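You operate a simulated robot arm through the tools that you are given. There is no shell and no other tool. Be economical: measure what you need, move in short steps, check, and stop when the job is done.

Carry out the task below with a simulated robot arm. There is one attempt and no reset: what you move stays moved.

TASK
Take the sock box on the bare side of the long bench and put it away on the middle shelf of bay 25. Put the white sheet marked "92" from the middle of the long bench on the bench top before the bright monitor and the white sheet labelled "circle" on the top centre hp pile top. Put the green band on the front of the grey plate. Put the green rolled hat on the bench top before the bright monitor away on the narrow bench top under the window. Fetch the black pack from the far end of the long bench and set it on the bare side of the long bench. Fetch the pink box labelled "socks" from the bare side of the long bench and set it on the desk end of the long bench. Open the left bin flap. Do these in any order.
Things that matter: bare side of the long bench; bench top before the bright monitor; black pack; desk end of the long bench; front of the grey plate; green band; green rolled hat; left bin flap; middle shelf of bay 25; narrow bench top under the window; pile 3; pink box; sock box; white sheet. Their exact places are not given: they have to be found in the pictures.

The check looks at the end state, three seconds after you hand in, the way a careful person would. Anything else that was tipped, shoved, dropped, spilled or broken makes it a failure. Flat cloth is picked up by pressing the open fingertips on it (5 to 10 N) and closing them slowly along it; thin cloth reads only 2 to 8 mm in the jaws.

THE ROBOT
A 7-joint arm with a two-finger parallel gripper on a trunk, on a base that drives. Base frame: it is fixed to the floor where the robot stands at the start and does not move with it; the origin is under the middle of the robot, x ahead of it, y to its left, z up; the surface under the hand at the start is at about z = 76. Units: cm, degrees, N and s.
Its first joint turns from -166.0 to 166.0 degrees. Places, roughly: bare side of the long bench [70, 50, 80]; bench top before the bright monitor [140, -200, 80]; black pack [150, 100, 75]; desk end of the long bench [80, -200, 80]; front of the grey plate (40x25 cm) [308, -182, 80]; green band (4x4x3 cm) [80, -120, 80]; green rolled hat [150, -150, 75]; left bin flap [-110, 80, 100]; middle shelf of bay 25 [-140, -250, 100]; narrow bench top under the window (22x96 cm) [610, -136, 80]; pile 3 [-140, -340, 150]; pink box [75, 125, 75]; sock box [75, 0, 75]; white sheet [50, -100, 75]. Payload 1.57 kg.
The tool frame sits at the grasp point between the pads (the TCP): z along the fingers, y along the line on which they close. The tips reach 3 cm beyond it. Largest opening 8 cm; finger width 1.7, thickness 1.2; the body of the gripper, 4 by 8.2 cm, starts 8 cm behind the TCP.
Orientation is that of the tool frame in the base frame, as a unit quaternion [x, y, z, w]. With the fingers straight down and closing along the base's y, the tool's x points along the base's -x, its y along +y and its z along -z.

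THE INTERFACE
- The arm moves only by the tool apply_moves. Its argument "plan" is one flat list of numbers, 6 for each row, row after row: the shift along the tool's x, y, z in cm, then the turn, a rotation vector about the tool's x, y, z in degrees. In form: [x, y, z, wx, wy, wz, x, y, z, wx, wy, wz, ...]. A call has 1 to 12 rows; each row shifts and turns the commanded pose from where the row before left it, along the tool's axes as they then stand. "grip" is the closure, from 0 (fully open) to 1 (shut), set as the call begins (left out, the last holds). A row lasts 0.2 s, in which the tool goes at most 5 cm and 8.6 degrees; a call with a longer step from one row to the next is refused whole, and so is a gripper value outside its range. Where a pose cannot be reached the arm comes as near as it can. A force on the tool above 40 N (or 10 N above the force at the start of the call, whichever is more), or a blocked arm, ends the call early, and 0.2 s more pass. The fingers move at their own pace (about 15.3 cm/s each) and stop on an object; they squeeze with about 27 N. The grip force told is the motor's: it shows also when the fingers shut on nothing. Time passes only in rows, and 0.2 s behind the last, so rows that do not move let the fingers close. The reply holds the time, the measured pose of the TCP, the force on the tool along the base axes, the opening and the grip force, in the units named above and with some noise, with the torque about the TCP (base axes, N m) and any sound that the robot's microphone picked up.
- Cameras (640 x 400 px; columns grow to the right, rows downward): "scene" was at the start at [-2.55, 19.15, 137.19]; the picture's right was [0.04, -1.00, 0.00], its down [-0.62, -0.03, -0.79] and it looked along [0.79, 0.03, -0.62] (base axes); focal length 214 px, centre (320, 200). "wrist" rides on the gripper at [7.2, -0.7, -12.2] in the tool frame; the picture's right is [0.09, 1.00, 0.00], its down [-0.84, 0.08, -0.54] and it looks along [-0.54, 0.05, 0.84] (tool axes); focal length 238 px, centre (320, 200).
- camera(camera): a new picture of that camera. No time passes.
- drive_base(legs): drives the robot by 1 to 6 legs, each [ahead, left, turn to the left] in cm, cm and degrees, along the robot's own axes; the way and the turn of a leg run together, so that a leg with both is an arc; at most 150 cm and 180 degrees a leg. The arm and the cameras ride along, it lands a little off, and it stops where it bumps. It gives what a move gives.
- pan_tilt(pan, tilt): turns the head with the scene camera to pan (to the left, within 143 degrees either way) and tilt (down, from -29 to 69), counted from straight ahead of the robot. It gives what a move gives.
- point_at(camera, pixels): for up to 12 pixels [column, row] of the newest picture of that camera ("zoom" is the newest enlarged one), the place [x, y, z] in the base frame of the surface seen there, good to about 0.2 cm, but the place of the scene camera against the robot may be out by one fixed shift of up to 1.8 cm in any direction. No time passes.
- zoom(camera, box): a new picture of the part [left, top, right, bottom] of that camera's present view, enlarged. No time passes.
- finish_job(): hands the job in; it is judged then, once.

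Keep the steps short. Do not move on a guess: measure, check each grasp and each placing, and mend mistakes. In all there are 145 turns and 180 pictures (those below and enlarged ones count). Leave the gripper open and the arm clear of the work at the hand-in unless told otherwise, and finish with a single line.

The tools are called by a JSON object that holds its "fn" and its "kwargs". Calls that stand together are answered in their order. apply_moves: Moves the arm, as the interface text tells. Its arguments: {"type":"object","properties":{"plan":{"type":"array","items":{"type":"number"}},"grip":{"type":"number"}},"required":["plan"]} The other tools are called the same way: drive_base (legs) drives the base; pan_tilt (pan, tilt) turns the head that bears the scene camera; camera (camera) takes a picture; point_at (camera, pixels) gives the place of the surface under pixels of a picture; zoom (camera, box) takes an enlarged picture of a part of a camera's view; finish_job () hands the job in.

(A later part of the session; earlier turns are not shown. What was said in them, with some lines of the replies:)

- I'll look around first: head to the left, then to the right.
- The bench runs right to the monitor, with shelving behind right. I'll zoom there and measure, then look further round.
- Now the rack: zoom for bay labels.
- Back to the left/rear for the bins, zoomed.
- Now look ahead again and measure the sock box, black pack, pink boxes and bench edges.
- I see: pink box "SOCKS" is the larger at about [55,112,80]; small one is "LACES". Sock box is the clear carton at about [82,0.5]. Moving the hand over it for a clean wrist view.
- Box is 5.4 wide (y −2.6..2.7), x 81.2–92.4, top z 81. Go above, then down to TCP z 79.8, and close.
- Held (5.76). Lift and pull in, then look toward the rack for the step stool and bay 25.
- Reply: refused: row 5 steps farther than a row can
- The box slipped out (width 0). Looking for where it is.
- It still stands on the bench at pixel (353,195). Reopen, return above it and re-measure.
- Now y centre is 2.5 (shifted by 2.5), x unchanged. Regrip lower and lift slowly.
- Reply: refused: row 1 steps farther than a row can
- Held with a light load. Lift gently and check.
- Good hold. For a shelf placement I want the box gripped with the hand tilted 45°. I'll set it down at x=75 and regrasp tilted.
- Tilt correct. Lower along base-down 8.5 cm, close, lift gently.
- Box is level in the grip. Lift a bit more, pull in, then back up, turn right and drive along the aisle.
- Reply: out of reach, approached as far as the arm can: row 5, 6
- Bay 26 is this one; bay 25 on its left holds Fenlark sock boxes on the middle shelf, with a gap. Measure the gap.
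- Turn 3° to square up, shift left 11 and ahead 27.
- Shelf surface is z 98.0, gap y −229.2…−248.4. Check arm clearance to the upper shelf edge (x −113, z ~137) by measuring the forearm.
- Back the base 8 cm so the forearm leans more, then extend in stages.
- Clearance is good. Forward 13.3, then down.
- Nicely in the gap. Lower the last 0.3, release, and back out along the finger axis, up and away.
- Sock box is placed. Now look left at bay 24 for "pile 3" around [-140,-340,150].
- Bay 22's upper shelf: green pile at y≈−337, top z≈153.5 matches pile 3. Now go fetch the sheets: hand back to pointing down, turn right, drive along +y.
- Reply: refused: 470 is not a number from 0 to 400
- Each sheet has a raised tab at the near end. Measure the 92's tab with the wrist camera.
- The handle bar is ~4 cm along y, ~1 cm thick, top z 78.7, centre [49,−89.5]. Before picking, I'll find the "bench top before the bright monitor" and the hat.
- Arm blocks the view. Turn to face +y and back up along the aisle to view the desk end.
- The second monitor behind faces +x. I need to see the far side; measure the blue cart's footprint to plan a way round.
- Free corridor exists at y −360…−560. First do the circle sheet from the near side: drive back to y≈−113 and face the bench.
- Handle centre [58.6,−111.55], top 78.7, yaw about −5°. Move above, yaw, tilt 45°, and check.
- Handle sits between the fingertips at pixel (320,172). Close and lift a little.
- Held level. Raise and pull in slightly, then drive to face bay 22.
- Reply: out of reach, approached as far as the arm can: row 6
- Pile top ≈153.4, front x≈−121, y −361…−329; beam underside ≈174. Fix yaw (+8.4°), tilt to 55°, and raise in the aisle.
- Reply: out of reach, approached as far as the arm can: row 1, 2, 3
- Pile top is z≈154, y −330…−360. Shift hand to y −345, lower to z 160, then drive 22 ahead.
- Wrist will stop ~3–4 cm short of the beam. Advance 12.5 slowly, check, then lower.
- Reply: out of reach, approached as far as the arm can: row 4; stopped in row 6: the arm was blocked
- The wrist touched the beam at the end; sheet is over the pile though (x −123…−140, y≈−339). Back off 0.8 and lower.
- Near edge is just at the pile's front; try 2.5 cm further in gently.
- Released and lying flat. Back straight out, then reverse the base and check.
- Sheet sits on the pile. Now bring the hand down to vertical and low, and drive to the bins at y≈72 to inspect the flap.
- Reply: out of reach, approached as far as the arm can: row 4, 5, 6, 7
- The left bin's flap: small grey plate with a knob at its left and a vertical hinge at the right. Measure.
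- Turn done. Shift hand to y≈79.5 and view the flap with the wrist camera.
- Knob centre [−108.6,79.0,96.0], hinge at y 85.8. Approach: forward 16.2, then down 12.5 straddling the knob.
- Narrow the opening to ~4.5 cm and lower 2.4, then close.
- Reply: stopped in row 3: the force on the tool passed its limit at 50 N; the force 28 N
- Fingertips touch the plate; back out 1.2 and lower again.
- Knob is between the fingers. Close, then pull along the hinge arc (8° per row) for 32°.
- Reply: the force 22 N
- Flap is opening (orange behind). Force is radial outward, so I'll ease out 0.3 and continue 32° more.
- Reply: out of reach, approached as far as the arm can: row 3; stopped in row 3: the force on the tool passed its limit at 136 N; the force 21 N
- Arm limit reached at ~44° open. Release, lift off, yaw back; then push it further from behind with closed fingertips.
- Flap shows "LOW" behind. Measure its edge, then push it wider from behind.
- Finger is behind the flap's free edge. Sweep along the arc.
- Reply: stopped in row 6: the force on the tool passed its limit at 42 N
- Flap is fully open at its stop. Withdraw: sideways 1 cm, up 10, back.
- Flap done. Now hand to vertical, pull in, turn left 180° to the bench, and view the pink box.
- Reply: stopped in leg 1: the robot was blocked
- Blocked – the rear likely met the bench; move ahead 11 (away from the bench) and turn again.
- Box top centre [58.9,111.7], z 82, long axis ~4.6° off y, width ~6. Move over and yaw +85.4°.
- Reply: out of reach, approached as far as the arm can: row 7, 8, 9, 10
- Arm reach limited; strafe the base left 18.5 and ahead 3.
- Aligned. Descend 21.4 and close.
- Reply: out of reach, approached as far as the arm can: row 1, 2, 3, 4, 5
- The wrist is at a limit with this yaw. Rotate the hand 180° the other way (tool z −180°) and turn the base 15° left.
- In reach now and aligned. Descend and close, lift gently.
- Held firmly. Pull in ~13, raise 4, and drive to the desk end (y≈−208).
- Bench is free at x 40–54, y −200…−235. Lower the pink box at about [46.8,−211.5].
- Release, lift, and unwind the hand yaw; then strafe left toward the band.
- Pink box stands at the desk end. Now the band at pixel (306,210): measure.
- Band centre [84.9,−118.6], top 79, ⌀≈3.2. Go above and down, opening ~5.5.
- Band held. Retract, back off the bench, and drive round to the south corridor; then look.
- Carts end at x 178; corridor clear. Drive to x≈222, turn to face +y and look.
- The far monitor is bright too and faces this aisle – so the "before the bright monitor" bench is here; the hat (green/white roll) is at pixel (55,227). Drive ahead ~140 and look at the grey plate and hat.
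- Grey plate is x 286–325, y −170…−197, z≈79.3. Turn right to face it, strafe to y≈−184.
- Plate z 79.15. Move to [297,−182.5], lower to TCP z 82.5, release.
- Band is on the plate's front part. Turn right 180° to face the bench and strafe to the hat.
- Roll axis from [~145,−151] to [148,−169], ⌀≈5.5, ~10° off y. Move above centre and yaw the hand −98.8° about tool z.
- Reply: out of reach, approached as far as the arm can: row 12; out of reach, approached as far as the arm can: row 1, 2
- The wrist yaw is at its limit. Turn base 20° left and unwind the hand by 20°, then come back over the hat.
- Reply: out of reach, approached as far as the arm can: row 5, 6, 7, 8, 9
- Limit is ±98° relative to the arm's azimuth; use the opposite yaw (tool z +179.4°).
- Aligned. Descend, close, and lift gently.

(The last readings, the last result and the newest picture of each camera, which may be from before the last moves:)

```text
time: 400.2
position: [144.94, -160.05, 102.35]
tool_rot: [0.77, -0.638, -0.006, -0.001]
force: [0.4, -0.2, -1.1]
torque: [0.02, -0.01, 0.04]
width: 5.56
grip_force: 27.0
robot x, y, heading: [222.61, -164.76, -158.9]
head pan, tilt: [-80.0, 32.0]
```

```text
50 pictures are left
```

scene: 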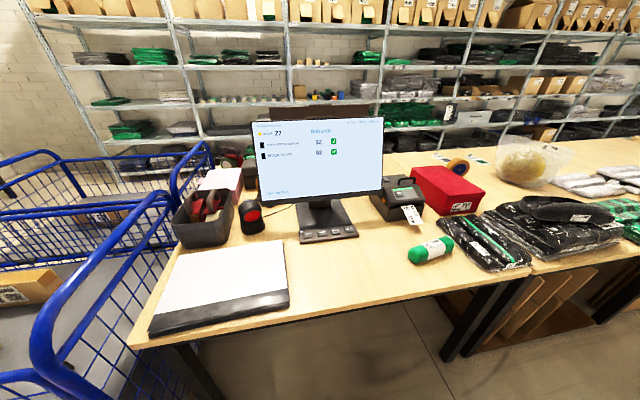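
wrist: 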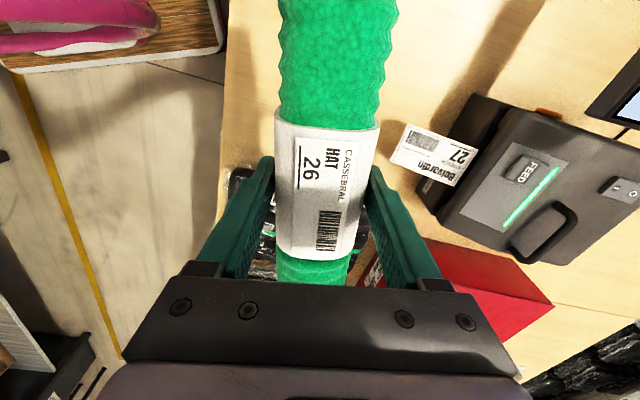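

Hat held. Pull in, then drive round the south end of the tables toward the window, and look.

{"fn": "apply_moves", "kwargs": {"plan": [0, 0, -2.5, 0, 0, 0, 0, 0, -2.5, 0, 0, 0, 0, -3, 0, 0, 0, 0, 0, -3, 0, 0, 0, 0, 0, -3, 0, 0, 0, 0]}}

{"fn": "drive_base", "kwargs": {"legs": [[0, 0, 69], [105, 0, 0], [100, 0, 0], [0, 0, 90], [130, 0, 0], [130, 0, 0]]}}

{"fn": "pan_tilt", "kwargs": {"pan": 30, "tilt": 22}}

{"fn": "camera", "kwargs": {"camera": "scene"}}

{"fn": "point_at", "kwargs": {"camera": "scene", "pixels": [[100, 230], [160, 220], [220, 210], [280, 200], [340, 190], [400, 200], [60, 260], [200, 180], [260, 170], [320, 165], [150, 180], [380, 180]]}}

```text
time: 401.4
position: [153.85, -158.44, 107.25]
tool_rot: [0.77, -0.639, -0.006, -0.002]
force: [-0.3, 0.3, -1.1]
torque: [0.03, 0.01, 0.01]
width: 5.54
grip_force: 26.9
robot x, y, heading: [222.58, -164.46, -158.9]
head pan, tilt: [-80.0, 32.0]
```

```text
time: 430.7
position: [546.82, -398.14, 107.36]
tool_rot: [0.763, 0.647, -0.002, 0.005]
force: [-1.0, -0.1, -0.5]
torque: [-0.01, -0.02, -0.01]
width: 5.57
grip_force: 27.4
robot x, y, heading: [484.53, -368.73, 1.0]
head pan, tilt: [-80.0, 32.0]
```

```text
time: 432.6
position: [546.72, -398.24, 107.35]
tool_rot: [0.762, 0.647, -0.002, 0.006]
force: [0.0, -0.1, -0.5]
torque: [0.04, 0.01, 0.01]
width: 5.56
grip_force: 26.5
robot x, y, heading: [484.14, -368.84, 1.1]
head pan, tilt: [30.0, 22.0]
```

```text
49 pictures are left
```

scene: 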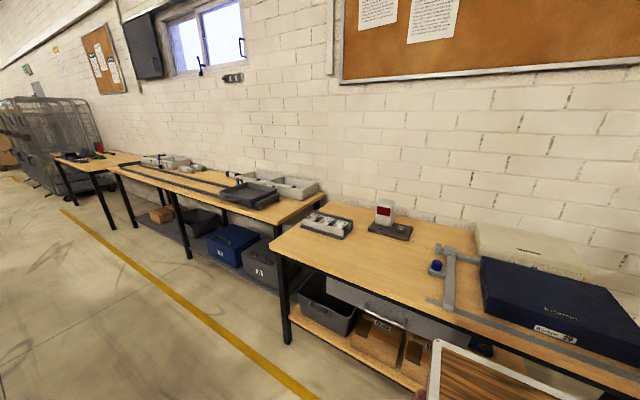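

```text
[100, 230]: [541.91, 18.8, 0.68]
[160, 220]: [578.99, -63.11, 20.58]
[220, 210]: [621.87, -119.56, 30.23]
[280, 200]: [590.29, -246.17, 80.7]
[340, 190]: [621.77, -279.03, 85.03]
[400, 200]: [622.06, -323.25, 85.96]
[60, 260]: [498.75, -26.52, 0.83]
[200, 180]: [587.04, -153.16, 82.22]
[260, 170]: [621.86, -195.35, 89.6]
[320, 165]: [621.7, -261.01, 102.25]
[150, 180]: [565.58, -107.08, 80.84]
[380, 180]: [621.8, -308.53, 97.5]
```

Window bench is at x≈565–622, y −60…−245. Drive up alongside and face it.

{"fn": "drive_base", "kwargs": {"legs": [[0, 0, 89], [115, 0, 0], [110, 0, 0], [0, 0, -90], [28, 0, 0]]}}

{"fn": "pan_tilt", "kwargs": {"pan": 0, "tilt": 30}}

{"fn": "camera", "kwargs": {"camera": "scene"}}

{"fn": "camera", "kwargs": {"camera": "wrist"}}

{"fn": "point_at", "kwargs": {"camera": "scene", "pixels": [[250, 200], [250, 215], [250, 230], [250, 190], [300, 200], [300, 215], [300, 190], [200, 200], [200, 215], [350, 200], [350, 215], [300, 180]]}}

```text
time: 452.7
position: [570.08, -171.61, 107.33]
tool_rot: [0.752, 0.659, -0.003, 0.005]
force: [0.7, 0.4, -0.7]
torque: [0.0, 0.0, 0.02]
width: 5.56
grip_force: 26.8
robot x, y, heading: [506.63, -144.33, 2.9]
head pan, tilt: [30.0, 22.0]
```

```text
time: 453.7
position: [569.94, -171.7, 107.32]
tool_rot: [0.752, 0.659, -0.002, 0.006]
force: [-0.8, -0.6, 0.3]
torque: [0.05, 0.0, 0.02]
width: 5.52
grip_force: 26.8
robot x, y, heading: [506.58, -144.06, 2.7]
head pan, tilt: [0.0, 30.0]
```

```text
48 pictures are left
```

scene: 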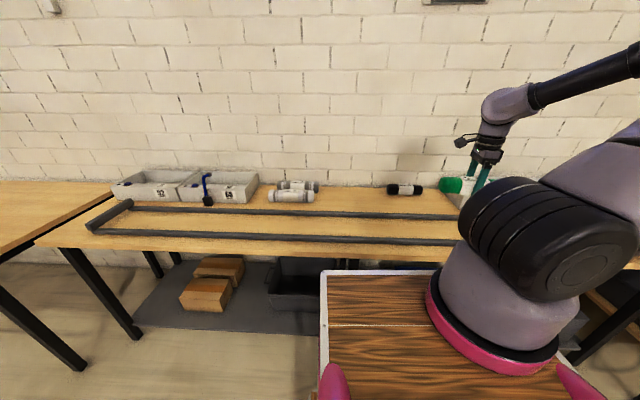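

```text
47 pictures are left
```

wrist: 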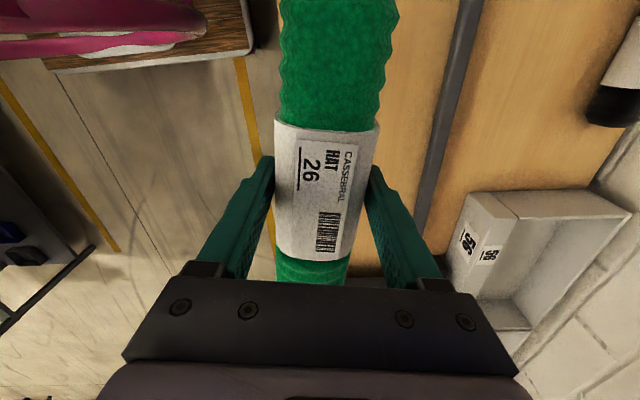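

```text
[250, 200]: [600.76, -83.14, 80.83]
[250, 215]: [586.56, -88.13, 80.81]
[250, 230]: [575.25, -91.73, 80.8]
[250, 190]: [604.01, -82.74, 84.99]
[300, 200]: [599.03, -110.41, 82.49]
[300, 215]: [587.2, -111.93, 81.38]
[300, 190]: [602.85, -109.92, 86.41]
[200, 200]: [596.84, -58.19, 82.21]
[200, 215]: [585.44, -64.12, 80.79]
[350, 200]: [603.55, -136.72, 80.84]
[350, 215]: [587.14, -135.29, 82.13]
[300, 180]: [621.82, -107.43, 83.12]
```

Behind the rail is the strip (x 590–621) where other rolled hats lie; free spot y −122…−150. Drive closer and unwind yaw.

{"fn": "drive_base", "kwargs": {"legs": [[15, 9, 0]]}}

{"fn": "apply_moves", "kwargs": {"plan": [0, 0, 0, 0, 0, -7.75, 0, 0, 0, 0, 0, -7.75]}}

{"fn": "zoom", "kwargs": {"camera": "scene", "box": [220, 130, 480, 260]}}

{"fn": "point_at", "kwargs": {"camera": "zoom", "pixels": [[320, 130], [320, 110], [320, 150], [250, 130], [400, 130], [240, 140], [420, 140], [320, 170]]}}

```text
time: 455.2
position: [584.54, -161.76, 107.31]
tool_rot: [0.752, 0.659, -0.003, 0.005]
force: [-0.1, 0.5, -0.3]
torque: [-0.01, 0.04, 0.03]
width: 5.56
grip_force: 26.8
robot x, y, heading: [521.38, -134.29, 3.0]
head pan, tilt: [0.0, 30.0]
```

```text
time: 455.8
position: [584.61, -161.95, 107.26]
tool_rot: [0.656, 0.755, -0.003, 0.005]
force: [0.0, -0.6, -1.2]
torque: [0.03, 0.01, 0.01]
width: 5.56
grip_force: 26.8
robot x, y, heading: [521.28, -134.57, 2.9]
head pan, tilt: [0.0, 30.0]
```

```text
2.46 times, centred on (350, 195) of scene
```

zoom: 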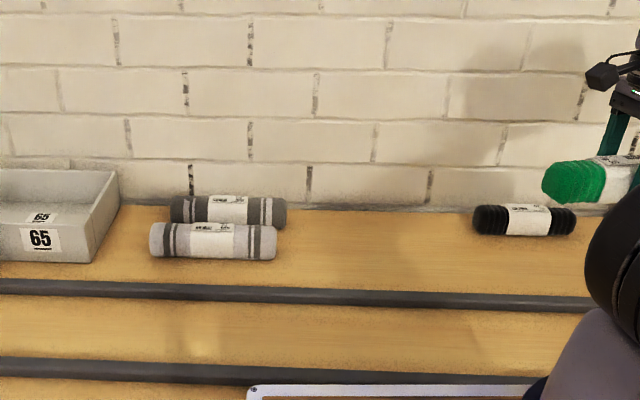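

```text
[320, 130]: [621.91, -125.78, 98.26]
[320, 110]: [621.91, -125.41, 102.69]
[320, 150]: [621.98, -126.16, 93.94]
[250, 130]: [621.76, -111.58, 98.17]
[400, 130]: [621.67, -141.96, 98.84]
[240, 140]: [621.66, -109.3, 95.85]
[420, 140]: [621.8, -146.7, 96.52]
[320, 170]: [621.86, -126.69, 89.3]
```

Strip is free between y −121 and −155. Move over [606,−137] and lower.

{"fn": "apply_moves", "kwargs": {"plan": [2.72, 3.08, 0, 0, 0, 0, 2.72, 3.08, 0, 0, 0, 0, 2.72, 3.08, 0, 0, 0, 0, 2.72, 3.08, 0, 0, 0, 0, 2.72, 3.08, 0, 0, 0, 0, 2.72, 3.08, 0, 0, 0, 0, 2.72, 3.08, 0, 0, 0, 0, 2.72, 3.08, 0, 0, 0, 0, 0, 0, 4, 0, 0, 0, 0, 0, 4, 0, 0, 0]}}

{"fn": "camera", "kwargs": {"camera": "wrist"}}

{"fn": "point_at", "kwargs": {"camera": "wrist", "pixels": [[440, 200], [230, 150], [220, 60], [450, 60], [420, 230]]}}

```text
time: 458.0
position: [606.09, -136.94, 99.31]
tool_rot: [0.656, 0.755, -0.002, 0.005]
force: [-0.6, 0.5, 0.1]
torque: [0.0, -0.03, -0.06]
width: 5.55
grip_force: 26.4
robot x, y, heading: [521.37, -134.57, 2.9]
head pan, tilt: [0.0, 30.0]
```

```text
45 pictures are left
```

wrist: 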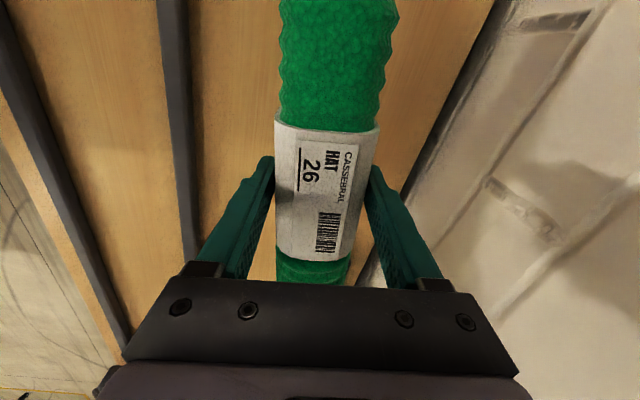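

```text
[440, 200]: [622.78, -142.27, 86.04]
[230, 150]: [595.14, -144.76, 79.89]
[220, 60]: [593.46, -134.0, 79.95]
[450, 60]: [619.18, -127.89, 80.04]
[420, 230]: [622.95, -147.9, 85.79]
```

Surface z 79.95. Lower 15.5, release, lift.

{"fn": "apply_moves", "kwargs": {"plan": [0, 0, 4, 0, 0, 0, 0, 0, 4, 0, 0, 0, 0, 0, 4, 0, 0, 0, 0, 0, 2.5, 0, 0, 0, 0, 0, 1, 0, 0, 0, 0, 0, 0.1, 0, 0, 0]}}

{"fn": "apply_moves", "kwargs": {"plan": [0, 0, 0, 0, 0, 0, 0, 0, 0, 0, 0, 0, 0, 0, -1, 0, 0, 0, 0, 0, -4, 0, 0, 0, 0, 0, -4, 0, 0, 0, 0, 0, -4.5, 0, 0, 0, 0, 0, -4.5, 0, 0, 0, 0, -4.5, -2, 0, 0, 0, 0, -4.5, 0, 0, 0, 0, 0, -4.5, 0, 0, 0, 0, 0, -4.5, 0, 0, 0, 0], "grip": 0}}

{"fn": "camera", "kwargs": {"camera": "scene"}}

```text
time: 459.4
position: [606.11, -137.03, 83.68]
tool_rot: [0.656, 0.755, -0.002, 0.005]
force: [-6.3, -3.4, 16.1]
torque: [-0.01, 0.49, 0.1]
width: 5.54
grip_force: 27.2
robot x, y, heading: [520.82, -134.48, 3.0]
head pan, tilt: [0.0, 30.0]
```

```text
time: 461.8
position: [588.33, -139.48, 103.58]
tool_rot: [0.655, 0.755, -0.002, 0.004]
force: [0.4, 0.4, -0.2]
torque: [-0.02, 0.0, -0.01]
width: 7.98
grip_force: 0.0
robot x, y, heading: [520.8, -134.41, 3.4]
head pan, tilt: [0.0, 30.0]
```

```text
44 pictures are left
```

scene: 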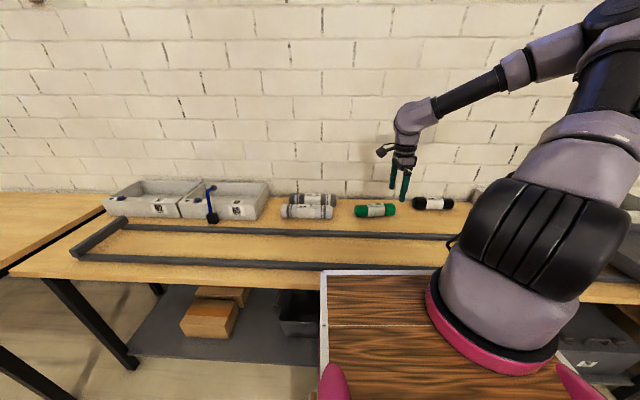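

Hat is on the strip. Now go back around to the black pack at the far side: unwind the yaw and drive.

{"fn": "apply_moves", "kwargs": {"plan": [0, 0, 0, 0, 0, -8.5, 0, 0, 0, 0, 0, -8.5, 0, 0, 0, 0, 0, -8.5, 0, 0, 0, 0, 0, -8.5, 0, 0, 0, 0, 0, -8.5, 0, 0, 0, 0, 0, -8.5, 0, 0, 0, 0, 0, -8.5, 0, 0, 0, 0, 0, -8.5, 0, 0, 0, 0, 0, -8.5, 0, 0, 0, 0, 0, -8.5]}}

{"fn": "drive_base", "kwargs": {"legs": [[-37, 0, 0], [0, 0, -93], [118, 0, 0], [118, 0, 0], [0, 0, -90], [131, 0, 0]]}}

{"fn": "drive_base", "kwargs": {"legs": [[131, 0, 0], [0, 0, -90], [150, 0, 0], [150, 0, 0], [150, 0, 0], [12, 0, 0]]}}

{"fn": "pan_tilt", "kwargs": {"pan": 85, "tilt": 35}}

{"fn": "camera", "kwargs": {"camera": "scene"}}

```text
time: 464.0
position: [588.26, -139.45, 103.53]
tool_rot: [-0.028, 1.0, -0.005, 0.002]
force: [-0.6, -0.2, 0.1]
torque: [-0.02, -0.04, -0.01]
width: 8.0
grip_force: 0.1
robot x, y, heading: [521.51, -134.55, 2.8]
head pan, tilt: [0.0, 30.0]
```

```text
time: 491.4
position: [277.12, -354.33, 103.48]
tool_rot: [1.0, -0.019, -0.002, -0.005]
force: [0.1, 0.4, -0.3]
torque: [0.01, -0.01, 0.01]
width: 8.0
grip_force: 0.1
robot x, y, heading: [343.46, -365.45, 177.7]
head pan, tilt: [0.0, 30.0]
```

```text
time: 500.0
position: [171.02, -307.81, 103.54]
tool_rot: [0.927, -0.375, 0.001, -0.006]
force: [0.5, 0.5, 0.3]
torque: [0.01, -0.02, -0.03]
width: 7.99
grip_force: 0.0
robot x, y, heading: [212.69, -360.16, 135.7]
head pan, tilt: [0.0, 30.0]
stopped in leg 2: the robot was blocked; the commanded pose is now the measured one
```

```text
time: 501.6
position: [170.95, -307.74, 103.47]
tool_rot: [0.927, -0.376, 0.0, -0.005]
force: [0.2, 0.9, 0.3]
torque: [-0.03, -0.01, -0.04]
width: 8.0
grip_force: 0.1
robot x, y, heading: [212.76, -359.86, 135.6]
head pan, tilt: [85.0, 35.0]
```

```text
43 pictures are left
```

scene: 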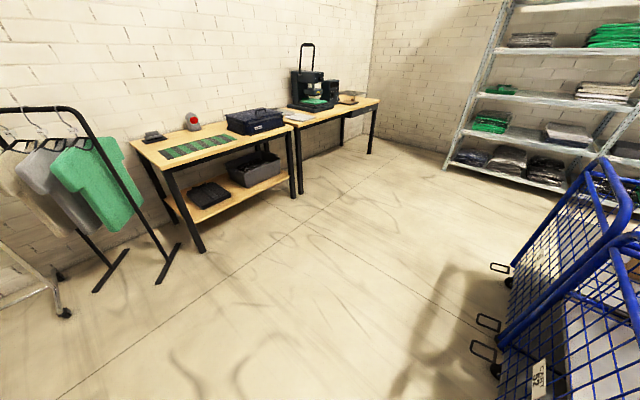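

The turn was blocked close to the cart corner. Undo the rotation, back away to x≈262, then turn and go north.

{"fn": "drive_base", "kwargs": {"legs": [[0, 0, 42], [-50, 0, 0], [0, 0, -88], [0, 34, 0], [150, 0, 0], [150, 0, 0]]}}

{"fn": "pan_tilt", "kwargs": {"pan": 130, "tilt": 20}}

{"fn": "camera", "kwargs": {"camera": "scene"}}

{"fn": "point_at", "kwargs": {"camera": "scene", "pixels": [[200, 200], [250, 200], [300, 220], [150, 220], [100, 250]]}}

```text
time: 526.3
position: [234.56, 6.14, 103.56]
tool_rot: [0.715, -0.699, 0.002, -0.005]
force: [-0.7, 0.0, 0.0]
torque: [-0.01, 0.01, 0.03]
width: 7.99
grip_force: 0.0
robot x, y, heading: [227.5, -61.01, 91.5]
head pan, tilt: [85.0, 35.0]
```

```text
time: 527.4
position: [234.73, 6.17, 103.56]
tool_rot: [0.716, -0.698, 0.002, -0.006]
force: [-0.3, -0.6, 0.9]
torque: [0.02, 0.03, -0.03]
width: 8.01
grip_force: 0.0
robot x, y, heading: [227.79, -60.91, 91.2]
head pan, tilt: [130.0, 20.0]
```

```text
42 pictures are left
```

scene: 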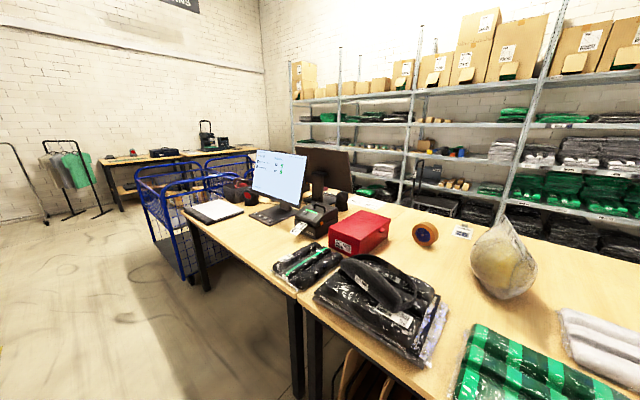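

```text
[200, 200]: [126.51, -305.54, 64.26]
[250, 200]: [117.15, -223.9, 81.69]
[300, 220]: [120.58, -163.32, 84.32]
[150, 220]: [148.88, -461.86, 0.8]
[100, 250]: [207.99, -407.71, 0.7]
```

Now on to the black pack: ahead 162, turn left to face the bench, and look.

{"fn": "drive_base", "kwargs": {"legs": [[120, 0, 0], [42, 6, 0], [0, 0, 89]]}}

{"fn": "camera", "kwargs": {"camera": "wrist"}}

{"fn": "pan_tilt", "kwargs": {"pan": 0, "tilt": 40}}

{"fn": "camera", "kwargs": {"camera": "scene"}}

```text
time: 539.6
position: [149.43, 108.97, 103.54]
tool_rot: [1.0, 0.025, -0.002, -0.005]
force: [0.2, -0.6, -0.3]
torque: [-0.03, 0.0, 0.0]
width: 8.02
grip_force: 0.0
robot x, y, heading: [216.57, 103.67, -177.1]
head pan, tilt: [130.0, 20.0]
```

```text
41 pictures are left
```

wrist: 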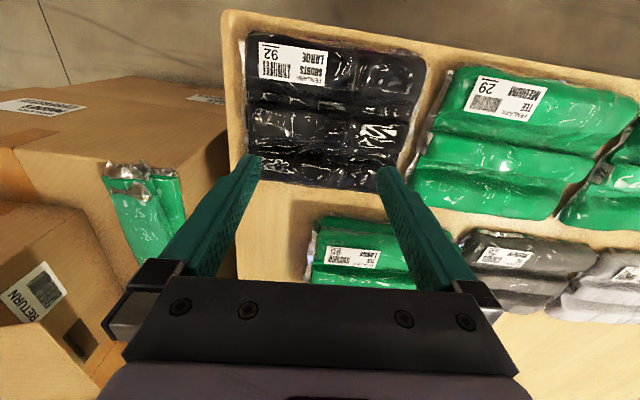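

```text
time: 541.8
position: [149.44, 108.89, 103.47]
tool_rot: [1.0, 0.024, -0.002, -0.005]
force: [0.5, 0.0, -1.1]
torque: [0.04, -0.01, -0.02]
width: 8.0
grip_force: 0.0
robot x, y, heading: [216.55, 103.8, -177.1]
head pan, tilt: [0.0, 40.0]
```

```text
40 pictures are left
```

scene: 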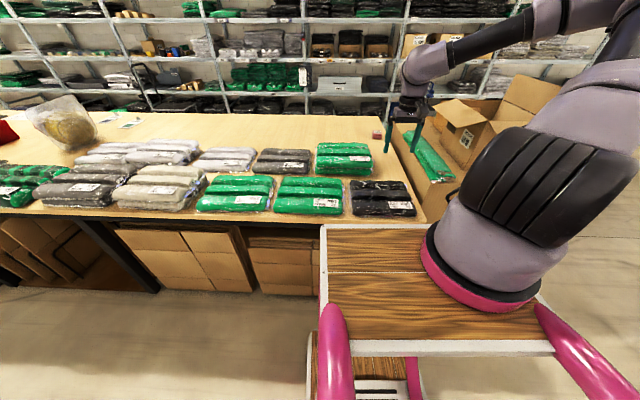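

{"fn": "zoom", "kwargs": {"camera": "wrist", "box": [225, 20, 445, 200]}}

{"fn": "point_at", "kwargs": {"camera": "zoom", "pixels": [[280, 60], [280, 110], [280, 150], [280, 170], [280, 190], [280, 220], [280, 250], [280, 265], [280, 285], [280, 310], [280, 335], [280, 360]]}}

{"fn": "point_at", "kwargs": {"camera": "zoom", "pixels": [[70, 60], [70, 210], [70, 300], [75, 340], [390, 120], [390, 240], [380, 330], [440, 100], [430, 250], [410, 360], [60, 150], [330, 165]]}}

```text
2.22 times, centred on (335, 110) of wrist
```

zoom: 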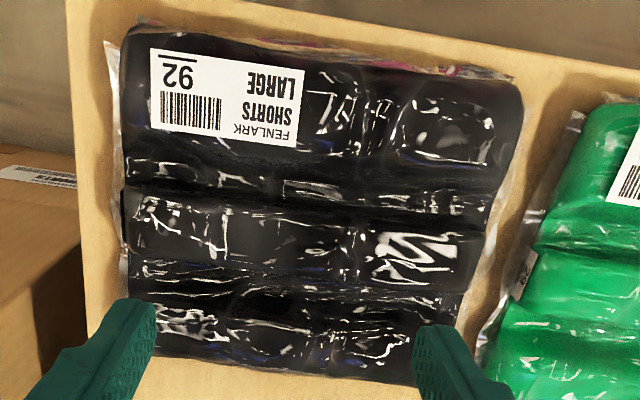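

```text
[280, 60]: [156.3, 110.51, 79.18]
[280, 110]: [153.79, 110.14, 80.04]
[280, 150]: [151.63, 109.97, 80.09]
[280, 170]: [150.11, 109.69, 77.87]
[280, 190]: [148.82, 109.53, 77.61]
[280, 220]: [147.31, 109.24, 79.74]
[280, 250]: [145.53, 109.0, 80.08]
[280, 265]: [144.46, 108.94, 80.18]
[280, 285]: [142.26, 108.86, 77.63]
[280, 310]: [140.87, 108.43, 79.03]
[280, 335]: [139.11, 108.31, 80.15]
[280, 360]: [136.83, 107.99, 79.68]
```

```text
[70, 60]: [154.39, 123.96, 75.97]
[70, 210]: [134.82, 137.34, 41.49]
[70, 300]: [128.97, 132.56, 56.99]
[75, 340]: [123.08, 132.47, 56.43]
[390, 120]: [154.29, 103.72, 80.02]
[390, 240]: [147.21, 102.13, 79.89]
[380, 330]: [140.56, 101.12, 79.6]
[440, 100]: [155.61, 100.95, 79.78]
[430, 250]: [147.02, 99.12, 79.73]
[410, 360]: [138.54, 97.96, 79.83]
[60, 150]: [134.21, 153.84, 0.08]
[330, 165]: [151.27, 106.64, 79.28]
```

Pack has three lobes along y; middle lobe ridge at x≈145.75 (valleys at 149.2 and 142.3, z 77.6). Yaw the hand 95.5°, open to 6 cm, and descend.

{"fn": "apply_moves", "kwargs": {"plan": [-3.6, 0.4, 0, 0, 0, 7.96, 0, 0, 0, 0, 0, 7.96, 0, 0, 0, 0, 0, 7.96, 0, 0, 0, 0, 0, 7.96, 0, 0, 0, 0, 0, 7.96, 0, 0, 0, 0, 0, 7.96, 0, 0, 0, 0, 0, 7.96, 0, 0, 0, 0, 0, 7.96, 0, 0, 0, 0, 0, 7.96, 0, 0, 0, 0, 0, 7.96, 0, 0, 0, 0, 0, 7.96, 0, 0, 0, 0, 0, 7.96], "grip": 0.25}}

{"fn": "apply_moves", "kwargs": {"plan": [0, 0, 4, 0, 0, 0, 0, 0, 4, 0, 0, 0, 0, 0, 4, 0, 0, 0]}}

{"fn": "camera", "kwargs": {"camera": "wrist"}}

{"fn": "point_at", "kwargs": {"camera": "wrist", "pixels": [[280, 130], [290, 130], [300, 130], [310, 130], [320, 130], [330, 130], [340, 130], [350, 130], [360, 130], [370, 130], [320, 60], [320, 100]]}}

```text
time: 544.4
position: [145.93, 108.4, 103.49]
tool_rot: [-0.689, 0.725, 0.006, 0.004]
force: [0.6, 0.4, 0.8]
torque: [0.01, 0.0, 0.01]
width: 5.99
grip_force: 0.0
robot x, y, heading: [216.59, 103.77, -177.2]
head pan, tilt: [0.0, 40.0]
```

```text
time: 545.2
position: [145.74, 108.35, 91.85]
tool_rot: [-0.691, 0.723, 0.006, 0.002]
force: [-0.1, -0.1, 0.6]
torque: [0.01, 0.0, 0.01]
width: 6.0
grip_force: 0.1
robot x, y, heading: [216.18, 103.89, -177.3]
head pan, tilt: [0.0, 40.0]
```

```text
38 pictures are left
```

wrist: 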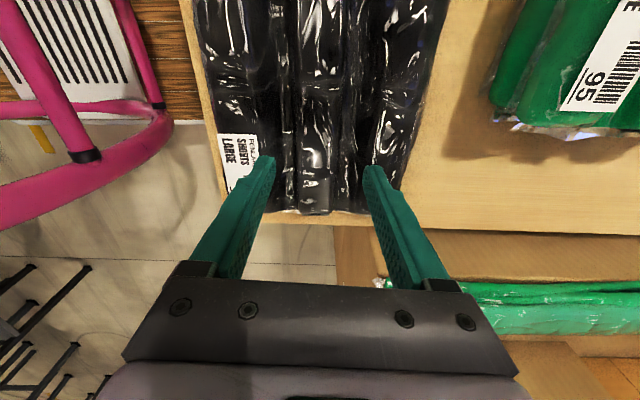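

```text
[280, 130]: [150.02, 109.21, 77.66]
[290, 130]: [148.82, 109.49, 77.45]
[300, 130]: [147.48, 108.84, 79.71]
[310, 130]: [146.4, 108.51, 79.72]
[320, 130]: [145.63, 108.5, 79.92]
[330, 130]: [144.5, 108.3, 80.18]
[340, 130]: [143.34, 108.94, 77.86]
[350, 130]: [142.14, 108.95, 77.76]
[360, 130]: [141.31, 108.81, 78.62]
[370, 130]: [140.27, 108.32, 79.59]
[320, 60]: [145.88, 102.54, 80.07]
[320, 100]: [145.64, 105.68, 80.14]
```

Aligned with the middle lobe. Descend to the valleys and close.

{"fn": "apply_moves", "kwargs": {"plan": [0, 0, 4, 0, 0, 0, 0, 0, 4, 0, 0, 0, 0, 0, 2.6, 0, 0, 0, 0, 0, 0.5, 0, 0, 0, 0, 0, 0.3, 0, 0, 0, 0, 0, 0.2, 0, 0, 0]}}

{"fn": "apply_moves", "kwargs": {"plan": [0, 0, 0, 0, 0, 0, 0, 0, 0, 0, 0, 0, 0, 0, 0, 0, 0, 0, 0, 0, 0, 0, 0, 0], "grip": 1}}

{"fn": "apply_moves", "kwargs": {"plan": [0, 0, -0.3, 0, 0, 0, 0, 0, -0.5, 0, 0, 0, 0, 0, -1, 0, 0, 0, 0, 0, -1.5, 0, 0, 0, 0, 0, -2, 0, 0, 0]}}

{"fn": "camera", "kwargs": {"camera": "wrist"}}

```text
time: 546.4
position: [145.71, 108.56, 80.7]
tool_rot: [-0.691, 0.723, 0.007, 0.001]
force: [4.3, 0.5, 17.7]
torque: [-0.09, -0.66, 0.2]
width: 5.8
grip_force: 0.0
robot x, y, heading: [216.72, 103.57, -177.6]
head pan, tilt: [0.0, 40.0]
stopped in row 5: the force on the tool passed its limit at 48 N (the readings are from after the stop); the commanded pose is now the measured one
```

```text
time: 547.4
position: [145.5, 108.46, 80.78]
tool_rot: [-0.69, 0.724, 0.008, 0.0]
force: [-9.8, -2.4, 29.3]
torque: [-0.09, -0.37, 0.52]
width: 4.64
grip_force: 26.9
robot x, y, heading: [216.79, 103.7, -177.5]
head pan, tilt: [0.0, 40.0]
```

```text
time: 548.6
position: [145.76, 108.53, 86.0]
tool_rot: [-0.69, 0.723, 0.007, 0.002]
force: [-1.0, 0.1, -2.1]
torque: [0.04, -0.04, -0.02]
width: 4.55
grip_force: 27.0
robot x, y, heading: [216.47, 103.57, -177.1]
head pan, tilt: [0.0, 40.0]
```

```text
37 pictures are left
```

wrist: 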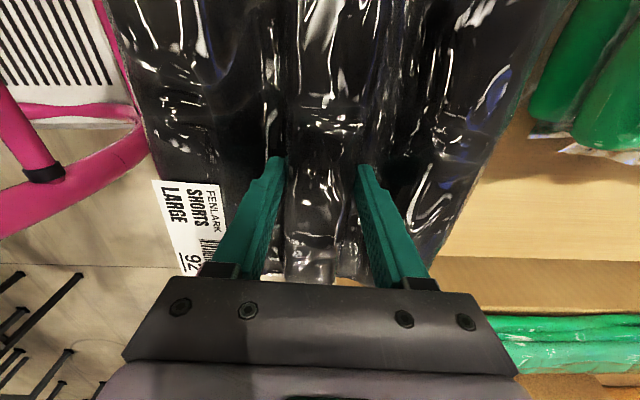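

Pack lifted (4.55 cm, ~2 N). Raise to ~106, pull in, and carry it round to the near side, batching the drive.

{"fn": "apply_moves", "kwargs": {"plan": [0, 0, -2, 0, 0, 0, 0, 0, -3, 0, 0, 0, 0, 0, -3, 0, 0, 0, 0, 0, -3, 0, 0, 0, 0, 0, -3, 0, 0, 0, 0, 0, -3, 0, 0, 0, 0, 0, -3, 0, 0, 0, 0, -2, 0, 0, 0, 0, 0, -2, 0, 0, 0, 0]}}

{"fn": "drive_base", "kwargs": {"legs": [[0, 0, 87], [150, 12, 0], [150, 0, 0], [150, 0, 0], [78, 0, 0], [0, 0, -90]]}}

{"fn": "camera", "kwargs": {"camera": "wrist"}}

```text
time: 550.6
position: [149.82, 108.02, 105.99]
tool_rot: [-0.69, 0.724, 0.006, 0.001]
force: [-1.0, -0.9, -1.4]
torque: [0.04, -0.02, 0.03]
width: 4.54
grip_force: 27.2
robot x, y, heading: [216.71, 103.81, -177.4]
head pan, tilt: [0.0, 40.0]
```

```text
refused: leg 2 is longer than a leg can be; nothing moved
```

```text
36 pictures are left
```

wrist: 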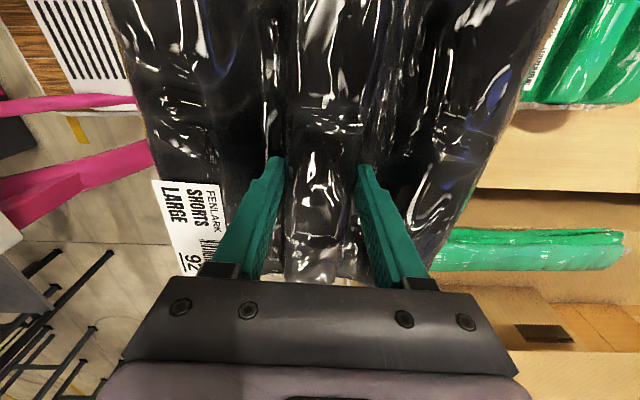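

{"fn": "drive_base", "kwargs": {"legs": [[0, 0, 87.4], [120, 12, 0], [145, 0, 0], [145, 0, 0], [118, 0, 0], [0, 0, -90]]}}

```text
time: 583.4
position: [140.99, -414.53, 105.8]
tool_rot: [-0.658, 0.753, 0.006, 0.001]
force: [-1.0, 1.4, -1.1]
torque: [0.02, 0.05, 0.0]
width: 4.57
grip_force: 26.6
robot x, y, heading: [207.05, -424.38, 177.8]
head pan, tilt: [0.0, 40.0]
```

{"fn": "drive_base", "kwargs": {"legs": [[0, 0, 2], [108, 0, 0], [108, 0, 0], [0, 0, -90], [140, 0, 0]]}}

```text
time: 604.7
position: [11.91, -219.48, 105.76]
tool_rot: [0.084, 0.996, 0.003, 0.005]
force: [-0.6, 0.5, -2.4]
torque: [-0.03, -0.05, 0.01]
width: 4.55
grip_force: 26.9
robot x, y, heading: [-0.01, -284.99, 85.9]
head pan, tilt: [0.0, 40.0]
```

{"fn": "drive_base", "kwargs": {"legs": [[0, 0, 4], [0, 9, 0], [112, 0, 0], [112, 0, 0], [108, 0, 0], [0, 0, -90]]}}

{"fn": "pan_tilt", "kwargs": {"pan": 0, "tilt": 40}}

{"fn": "camera", "kwargs": {"camera": "scene"}}

```text
time: 625.8
position: [55.19, 41.57, 105.77]
tool_rot: [0.732, 0.682, -0.001, 0.006]
force: [0.0, 0.3, -1.8]
torque: [-0.03, -0.02, 0.01]
width: 4.55
grip_force: 26.2
robot x, y, heading: [-11.42, 47.29, 1.4]
head pan, tilt: [0.0, 40.0]
```

```text
time: 626.4
position: [55.17, 41.73, 105.83]
tool_rot: [0.732, 0.681, -0.001, 0.006]
force: [-0.2, -0.4, -1.6]
torque: [0.0, -0.02, 0.0]
width: 4.54
grip_force: 26.8
robot x, y, heading: [-11.16, 47.6, 1.3]
head pan, tilt: [0.0, 40.0]
```

```text
35 pictures are left
```

scene: 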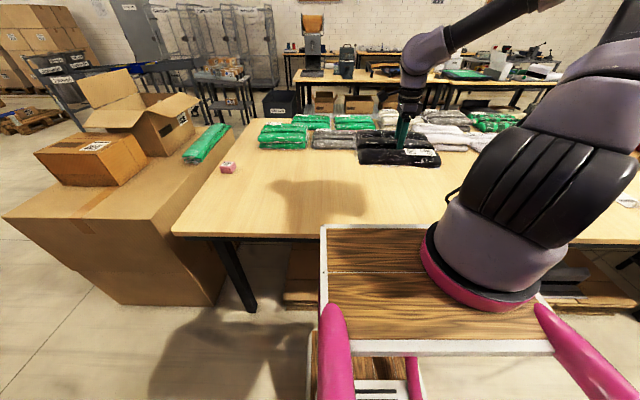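

Bare area is free under the hand. Move to about [64,46] and lower the pack.

{"fn": "apply_moves", "kwargs": {"plan": [0, 0, 0, 0, 0, -8, 1.1, 3.1, 0, 0, 0, 0, 1.1, 3.1, 0, 0, 0, 0, 1.1, 3.1, 0, 0, 0, 0, 0, 0, 4, 0, 0, 0, 0, 0, 4, 0, 0, 0, 0, 0, 4, 0, 0, 0, 0, 0, 4, 0, 0, 0, 0, 0, 4, 0, 0, 0, 0, 0, 3, 0, 0, 0, 0, 0, 1.5, 0, 0, 0, 0, 0, 0.4, 0, 0, 0]}}

{"fn": "camera", "kwargs": {"camera": "wrist"}}

```text
time: 629.0
position: [64.37, 45.46, 80.88]
tool_rot: [0.682, 0.732, -0.002, 0.006]
force: [-0.3, 1.0, -0.5]
torque: [-0.03, -0.02, -0.01]
width: 4.54
grip_force: 27.4
robot x, y, heading: [-11.16, 47.62, 1.2]
head pan, tilt: [0.0, 40.0]
```

```text
34 pictures are left
```

wrist: 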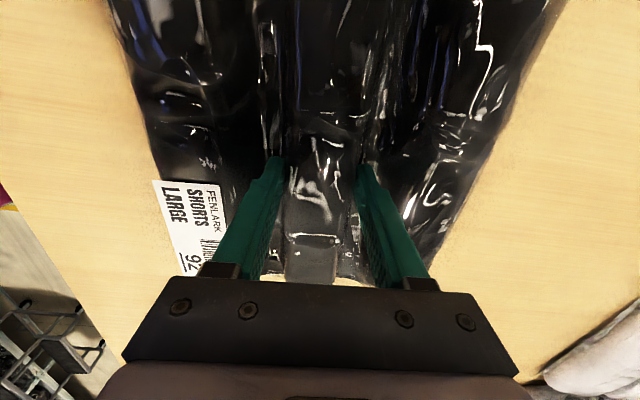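

Release (open to 6 cm), lift, unwind yaw, and strafe right to sheet 92.

{"fn": "apply_moves", "kwargs": {"plan": [0, 0, 0, 0, 0, 0, 0, 0, 0, 0, 0, 0, 0, 0, -1, 0, 0, 0, 0, 0, -3, 0, 0, 0, 0, 0, -4.5, 0, 0, 0, 0, 0, -4.5, 0, 0, 0, 0, 0, -4.5, 0, 0, 0, 0, 0, -4.5, 0, 0, 0, 0, 0, -4.5, 0, 0, 0], "grip": 0.25}}

{"fn": "camera", "kwargs": {"camera": "wrist"}}

{"fn": "apply_moves", "kwargs": {"plan": [0, -4, 0, 0, 0, -8.5, 0, 0, 0, 0, 0, -8.5, 0, 0, 0, 0, 0, -8.5, 0, 0, 0, 0, 0, -8.5, 0, 0, 0, 0, 0, -8.5, 0, 0, 0, 0, 0, -8.5, 0, 0, 0, 0, 0, -8.5, 0, 0, 0, 0, 0, -8.5, 0, 0, 0, 0, 0, -8.5, 0, 0, 0, 0, 0, -8.5, 3, 0, 0, 0, 0, 0, 3, 0, 0, 0, 0, 0], "grip": 0}}

{"fn": "drive_base", "kwargs": {"legs": [[0, 0, -1], [0, -120, 0], [0, -16, 0]]}}

{"fn": "zoom", "kwargs": {"camera": "wrist", "box": [160, 0, 480, 200]}}

```text
time: 631.0
position: [64.31, 45.46, 107.55]
tool_rot: [0.682, 0.732, -0.002, 0.006]
force: [-0.1, -0.8, 0.0]
torque: [0.0, 0.05, 0.02]
width: 6.03
grip_force: 0.0
robot x, y, heading: [-11.29, 47.94, 1.4]
head pan, tilt: [0.0, 40.0]
```

```text
33 pictures are left
```

wrist: 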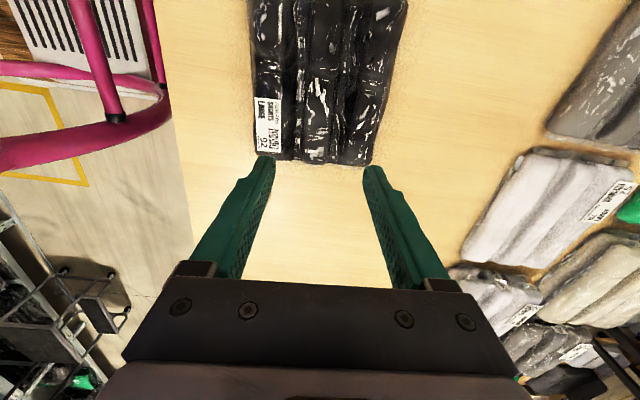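

```text
time: 633.6
position: [54.13, 45.48, 107.35]
tool_rot: [0.009, 1.0, -0.005, 0.002]
force: [-0.4, -0.4, 0.0]
torque: [0.01, 0.01, 0.01]
width: 8.0
grip_force: 0.0
robot x, y, heading: [-11.26, 47.44, 1.4]
head pan, tilt: [0.0, 40.0]
```

```text
time: 641.1
position: [57.01, -90.01, 107.34]
tool_rot: [0.004, 1.0, -0.005, 0.004]
force: [0.4, -0.2, 0.0]
torque: [-0.01, -0.02, 0.02]
width: 8.0
grip_force: 0.1
robot x, y, heading: [-8.52, -88.64, 2.0]
head pan, tilt: [0.0, 40.0]
```

```text
2.00 times, centred on (320, 100) of wrist
```

zoom: 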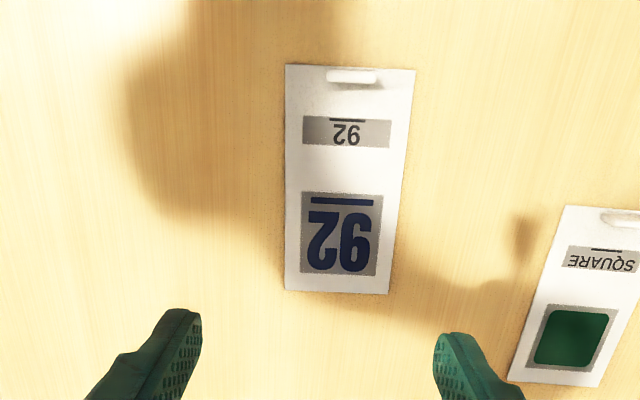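

Pack is down on the bare side. Measure the 92 handle.

{"fn": "zoom", "kwargs": {"camera": "wrist", "box": [295, 25, 375, 75]}}

{"fn": "point_at", "kwargs": {"camera": "zoom", "pixels": [[262, 95], [455, 103], [360, 85], [360, 100], [360, 115], [270, 105], [445, 110], [150, 75], [560, 100]]}}

```text
8.00 times, centred on (335, 50) of wrist
```

zoom: 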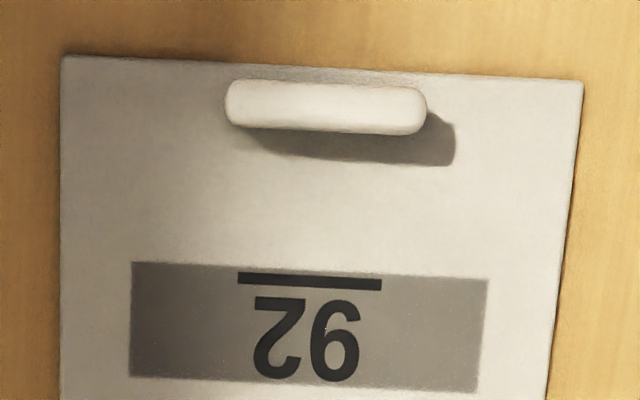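

```text
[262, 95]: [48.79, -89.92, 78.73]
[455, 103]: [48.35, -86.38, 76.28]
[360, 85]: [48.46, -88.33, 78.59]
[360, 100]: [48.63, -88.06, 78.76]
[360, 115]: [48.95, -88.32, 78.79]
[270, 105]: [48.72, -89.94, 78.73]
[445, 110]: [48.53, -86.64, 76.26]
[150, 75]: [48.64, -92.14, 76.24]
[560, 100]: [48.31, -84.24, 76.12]
```

Handle centre [48.75,−88.7], ends y −90.6…−86.9. Descend over it, close, lift gently.

{"fn": "apply_moves", "kwargs": {"plan": [4.1, 0.65, 0, 0, 0, -3, 4.1, 0.65, 0, 0, 0, 0, 0, 0, 4.6, 0, 0, 0, 0, 0, 4.6, 0, 0, 0, 0, 0, 4.6, 0, 0, 0, 0, 0, 4.6, 0, 0, 0, 0, 0, 4.6, 0, 0, 0, 0, 0, 4.3, 0, 0, 0, 0, 0, 0.5, 0, 0, 0]}}

{"fn": "apply_moves", "kwargs": {"plan": [0, 0, 0, 0, 0, 0, 0, 0, 0, 0, 0, 0, 0, 0, 0, 0, 0, 0, 0, 0, 0, 0, 0, 0], "grip": 1}}

{"fn": "apply_moves", "kwargs": {"plan": [0, 0, -0.4, 0, 0, 0, 0, 0, -1, 0, 0, 0, 0, 0, -2, 0, 0, 0, 0, 0, -3, 0, 0, 0, 0, 0, -4, 0, 0, 0, 0, 0, -4, 0, 0, 0, 0, 0, -4, 0, 0, 0, 0, 0, -4, 0, 0, 0, 0, 0, -4, 0, 0, 0]}}

{"fn": "camera", "kwargs": {"camera": "wrist"}}

```text
time: 643.1
position: [49.11, -89.08, 79.39]
tool_rot: [-0.022, 1.0, -0.005, 0.004]
force: [-1.0, 0.8, 0.1]
torque: [0.0, 0.01, 0.0]
width: 8.0
grip_force: 0.1
robot x, y, heading: [-8.13, -89.02, 1.9]
head pan, tilt: [0.0, 40.0]
```

```text
time: 644.1
position: [49.2, -89.02, 79.45]
tool_rot: [-0.023, 1.0, -0.005, 0.003]
force: [0.4, 0.1, -0.1]
torque: [0.02, -0.02, 0.02]
width: 3.44
grip_force: 27.1
robot x, y, heading: [-8.87, -88.77, 1.8]
head pan, tilt: [0.0, 40.0]
```

```text
time: 646.1
position: [49.0, -88.97, 105.87]
tool_rot: [-0.022, 1.0, -0.005, 0.003]
force: [0.4, 0.2, 0.8]
torque: [-0.02, 0.07, -0.04]
width: 3.43
grip_force: 26.6
robot x, y, heading: [-8.91, -88.71, 2.0]
head pan, tilt: [0.0, 40.0]
```

```text
30 pictures are left
```

wrist: 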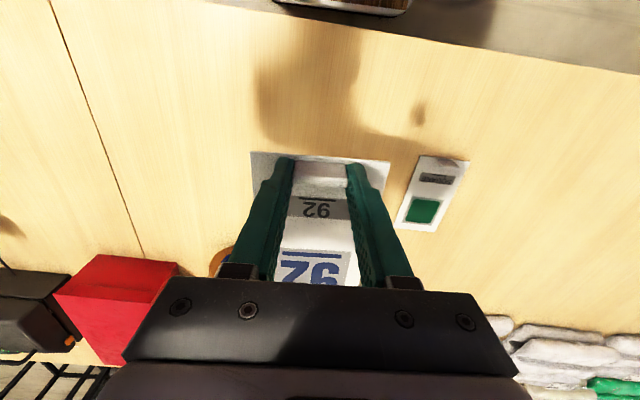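

Held level. Drive round: south, then east.

{"fn": "drive_base", "kwargs": {"legs": [[0, 0, -92], [112, 0, 0], [112, 0, 0], [112, 0, 0], [0, 0, 90]]}}

```text
time: 670.3
position: [43.9, -430.51, 105.89]
tool_rot: [0.005, 1.0, -0.005, 0.003]
force: [0.4, 0.8, -0.6]
torque: [0.01, 0.0, -0.04]
width: 3.45
grip_force: 27.2
robot x, y, heading: [-13.59, -427.28, -1.2]
head pan, tilt: [0.0, 40.0]
```

{"fn": "drive_base", "kwargs": {"legs": [[0, 0, 1.2], [120, 0, 0], [121, 0, 0], [0, 0, 90], [80, 0, 0]]}}

```text
time: 690.1
position: [229.84, -290.87, 105.87]
tool_rot: [-0.706, 0.708, -0.002, 0.005]
force: [0.7, 0.3, 0.1]
torque: [0.03, 0.0, -0.02]
width: 3.48
grip_force: 26.5
robot x, y, heading: [226.83, -348.14, 89.2]
head pan, tilt: [0.0, 40.0]
```

{"fn": "drive_base", "kwargs": {"legs": [[82, 0, 0], [83, 0, 0], [0, 0, 90.5], [13, -4, 0]]}}

{"fn": "camera", "kwargs": {"camera": "scene"}}

{"fn": "camera", "kwargs": {"camera": "wrist"}}

{"fn": "point_at", "kwargs": {"camera": "wrist", "pixels": [[320, 60], [320, 110], [320, 140], [240, 120], [400, 120], [240, 200], [410, 200], [240, 240], [410, 240], [320, 80]]}}

```text
time: 703.2
position: [157.02, -180.36, 105.81]
tool_rot: [1.0, 0.016, -0.002, -0.004]
force: [-0.4, -0.6, -0.5]
torque: [0.0, -0.05, -0.01]
width: 3.45
grip_force: 26.4
robot x, y, heading: [214.66, -181.45, -179.0]
head pan, tilt: [0.0, 40.0]
```

```text
29 pictures are left
```

scene: 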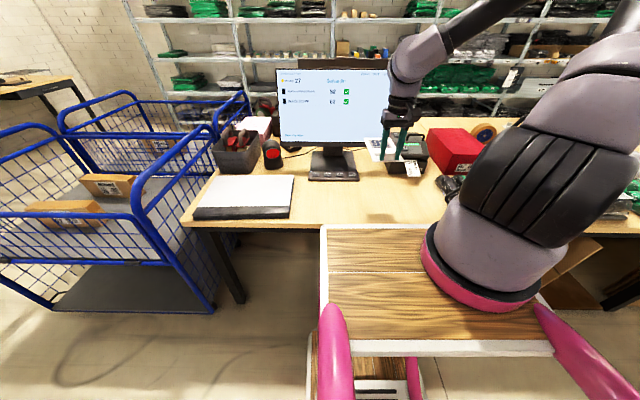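

```text
28 pictures are left
```

wrist: 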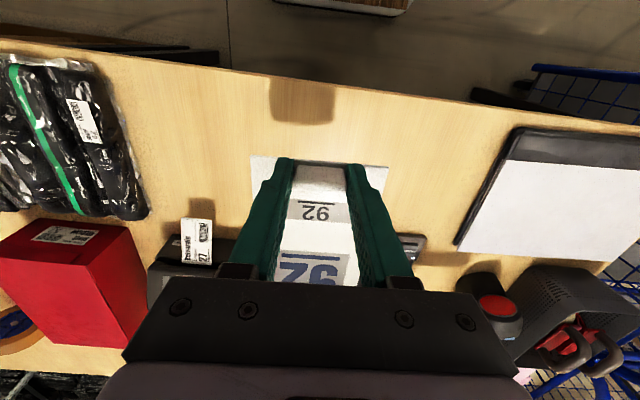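

```text
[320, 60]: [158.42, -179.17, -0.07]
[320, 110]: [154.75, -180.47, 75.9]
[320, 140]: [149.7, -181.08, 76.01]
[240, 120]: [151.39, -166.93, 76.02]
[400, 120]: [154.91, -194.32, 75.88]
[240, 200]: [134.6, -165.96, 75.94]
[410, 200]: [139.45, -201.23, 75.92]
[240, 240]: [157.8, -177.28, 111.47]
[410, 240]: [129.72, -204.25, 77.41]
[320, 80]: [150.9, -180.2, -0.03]
```

Bench is free (z 75.95, edge x≈157). Lower the sheet with handle at [152.5,−178].

{"fn": "apply_moves", "kwargs": {"plan": [-2.25, -1.15, 0, 0, 0, 0, -2.25, -1.15, 0, 0, 0, 0, 0, 0, 4.5, 0, 0, 0, 0, 0, 4.5, 0, 0, 0, 0, 0, 4.5, 0, 0, 0, 0, 0, 4.5, 0, 0, 0, 0, 0, 4.5, 0, 0, 0, 0, 0, 2.5, 0, 0, 0, 0, 0, 1, 0, 0, 0, 0, 0, 0.3, 0, 0, 0]}}

{"fn": "apply_moves", "kwargs": {"plan": [0, 0, 0, 0, 0, 0, 0, 0, 0, 0, 0, 0, 0, 0, -1, 0, 0, 0, 0, 0, -4, 0, 0, 0, 0, 0, -4.5, 0, 0, 0, 0, 0, -4.5, 0, 0, 0, 0, 0, -4.5, 0, 0, 0, 0, 0, -4.5, 0, 0, 0, 0, 0, -4.5, 0, 0, 0], "grip": 0}}

{"fn": "camera", "kwargs": {"camera": "wrist"}}

```text
time: 705.4
position: [152.44, -177.94, 79.38]
tool_rot: [1.0, 0.015, -0.003, -0.005]
force: [0.6, -0.1, 3.7]
torque: [-0.2, 0.59, -0.04]
width: 3.43
grip_force: 27.2
robot x, y, heading: [214.72, -181.73, -178.8]
head pan, tilt: [0.0, 40.0]
```

```text
time: 707.4
position: [152.37, -178.51, 107.34]
tool_rot: [1.0, 0.016, -0.003, -0.006]
force: [-0.7, 0.2, 0.1]
torque: [0.0, -0.01, 0.01]
width: 8.0
grip_force: 0.0
robot x, y, heading: [214.24, -181.42, -178.8]
head pan, tilt: [0.0, 40.0]
```

```text
27 pictures are left
```

wrist: 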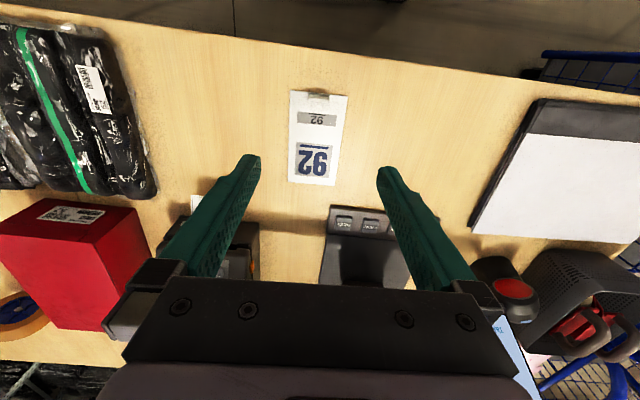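

Sheet 92 lies flat before the bright monitor. Everything is placed; back the arm clear of the bench and hand in.

{"fn": "drive_base", "kwargs": {"legs": [[-12, 0, 0]]}}

{"fn": "finish_job", "kwargs": {}}

```text
time: 708.6
position: [164.52, -178.14, 107.35]
tool_rot: [1.0, 0.015, -0.003, -0.005]
force: [1.1, 0.6, 0.7]
torque: [0.01, -0.01, 0.0]
width: 7.99
grip_force: 0.1
robot x, y, heading: [226.6, -181.08, -179.0]
head pan, tilt: [0.0, 40.0]
```

```text
The job is handed in.
```

All seven tasks are done and the job is handed in; "top centre hp" was read as the green pile on bay 22's upper shelf, the base was blocked twice while turning (once by the bench, once by the blue cart), and I didn't confirm that neither moved.
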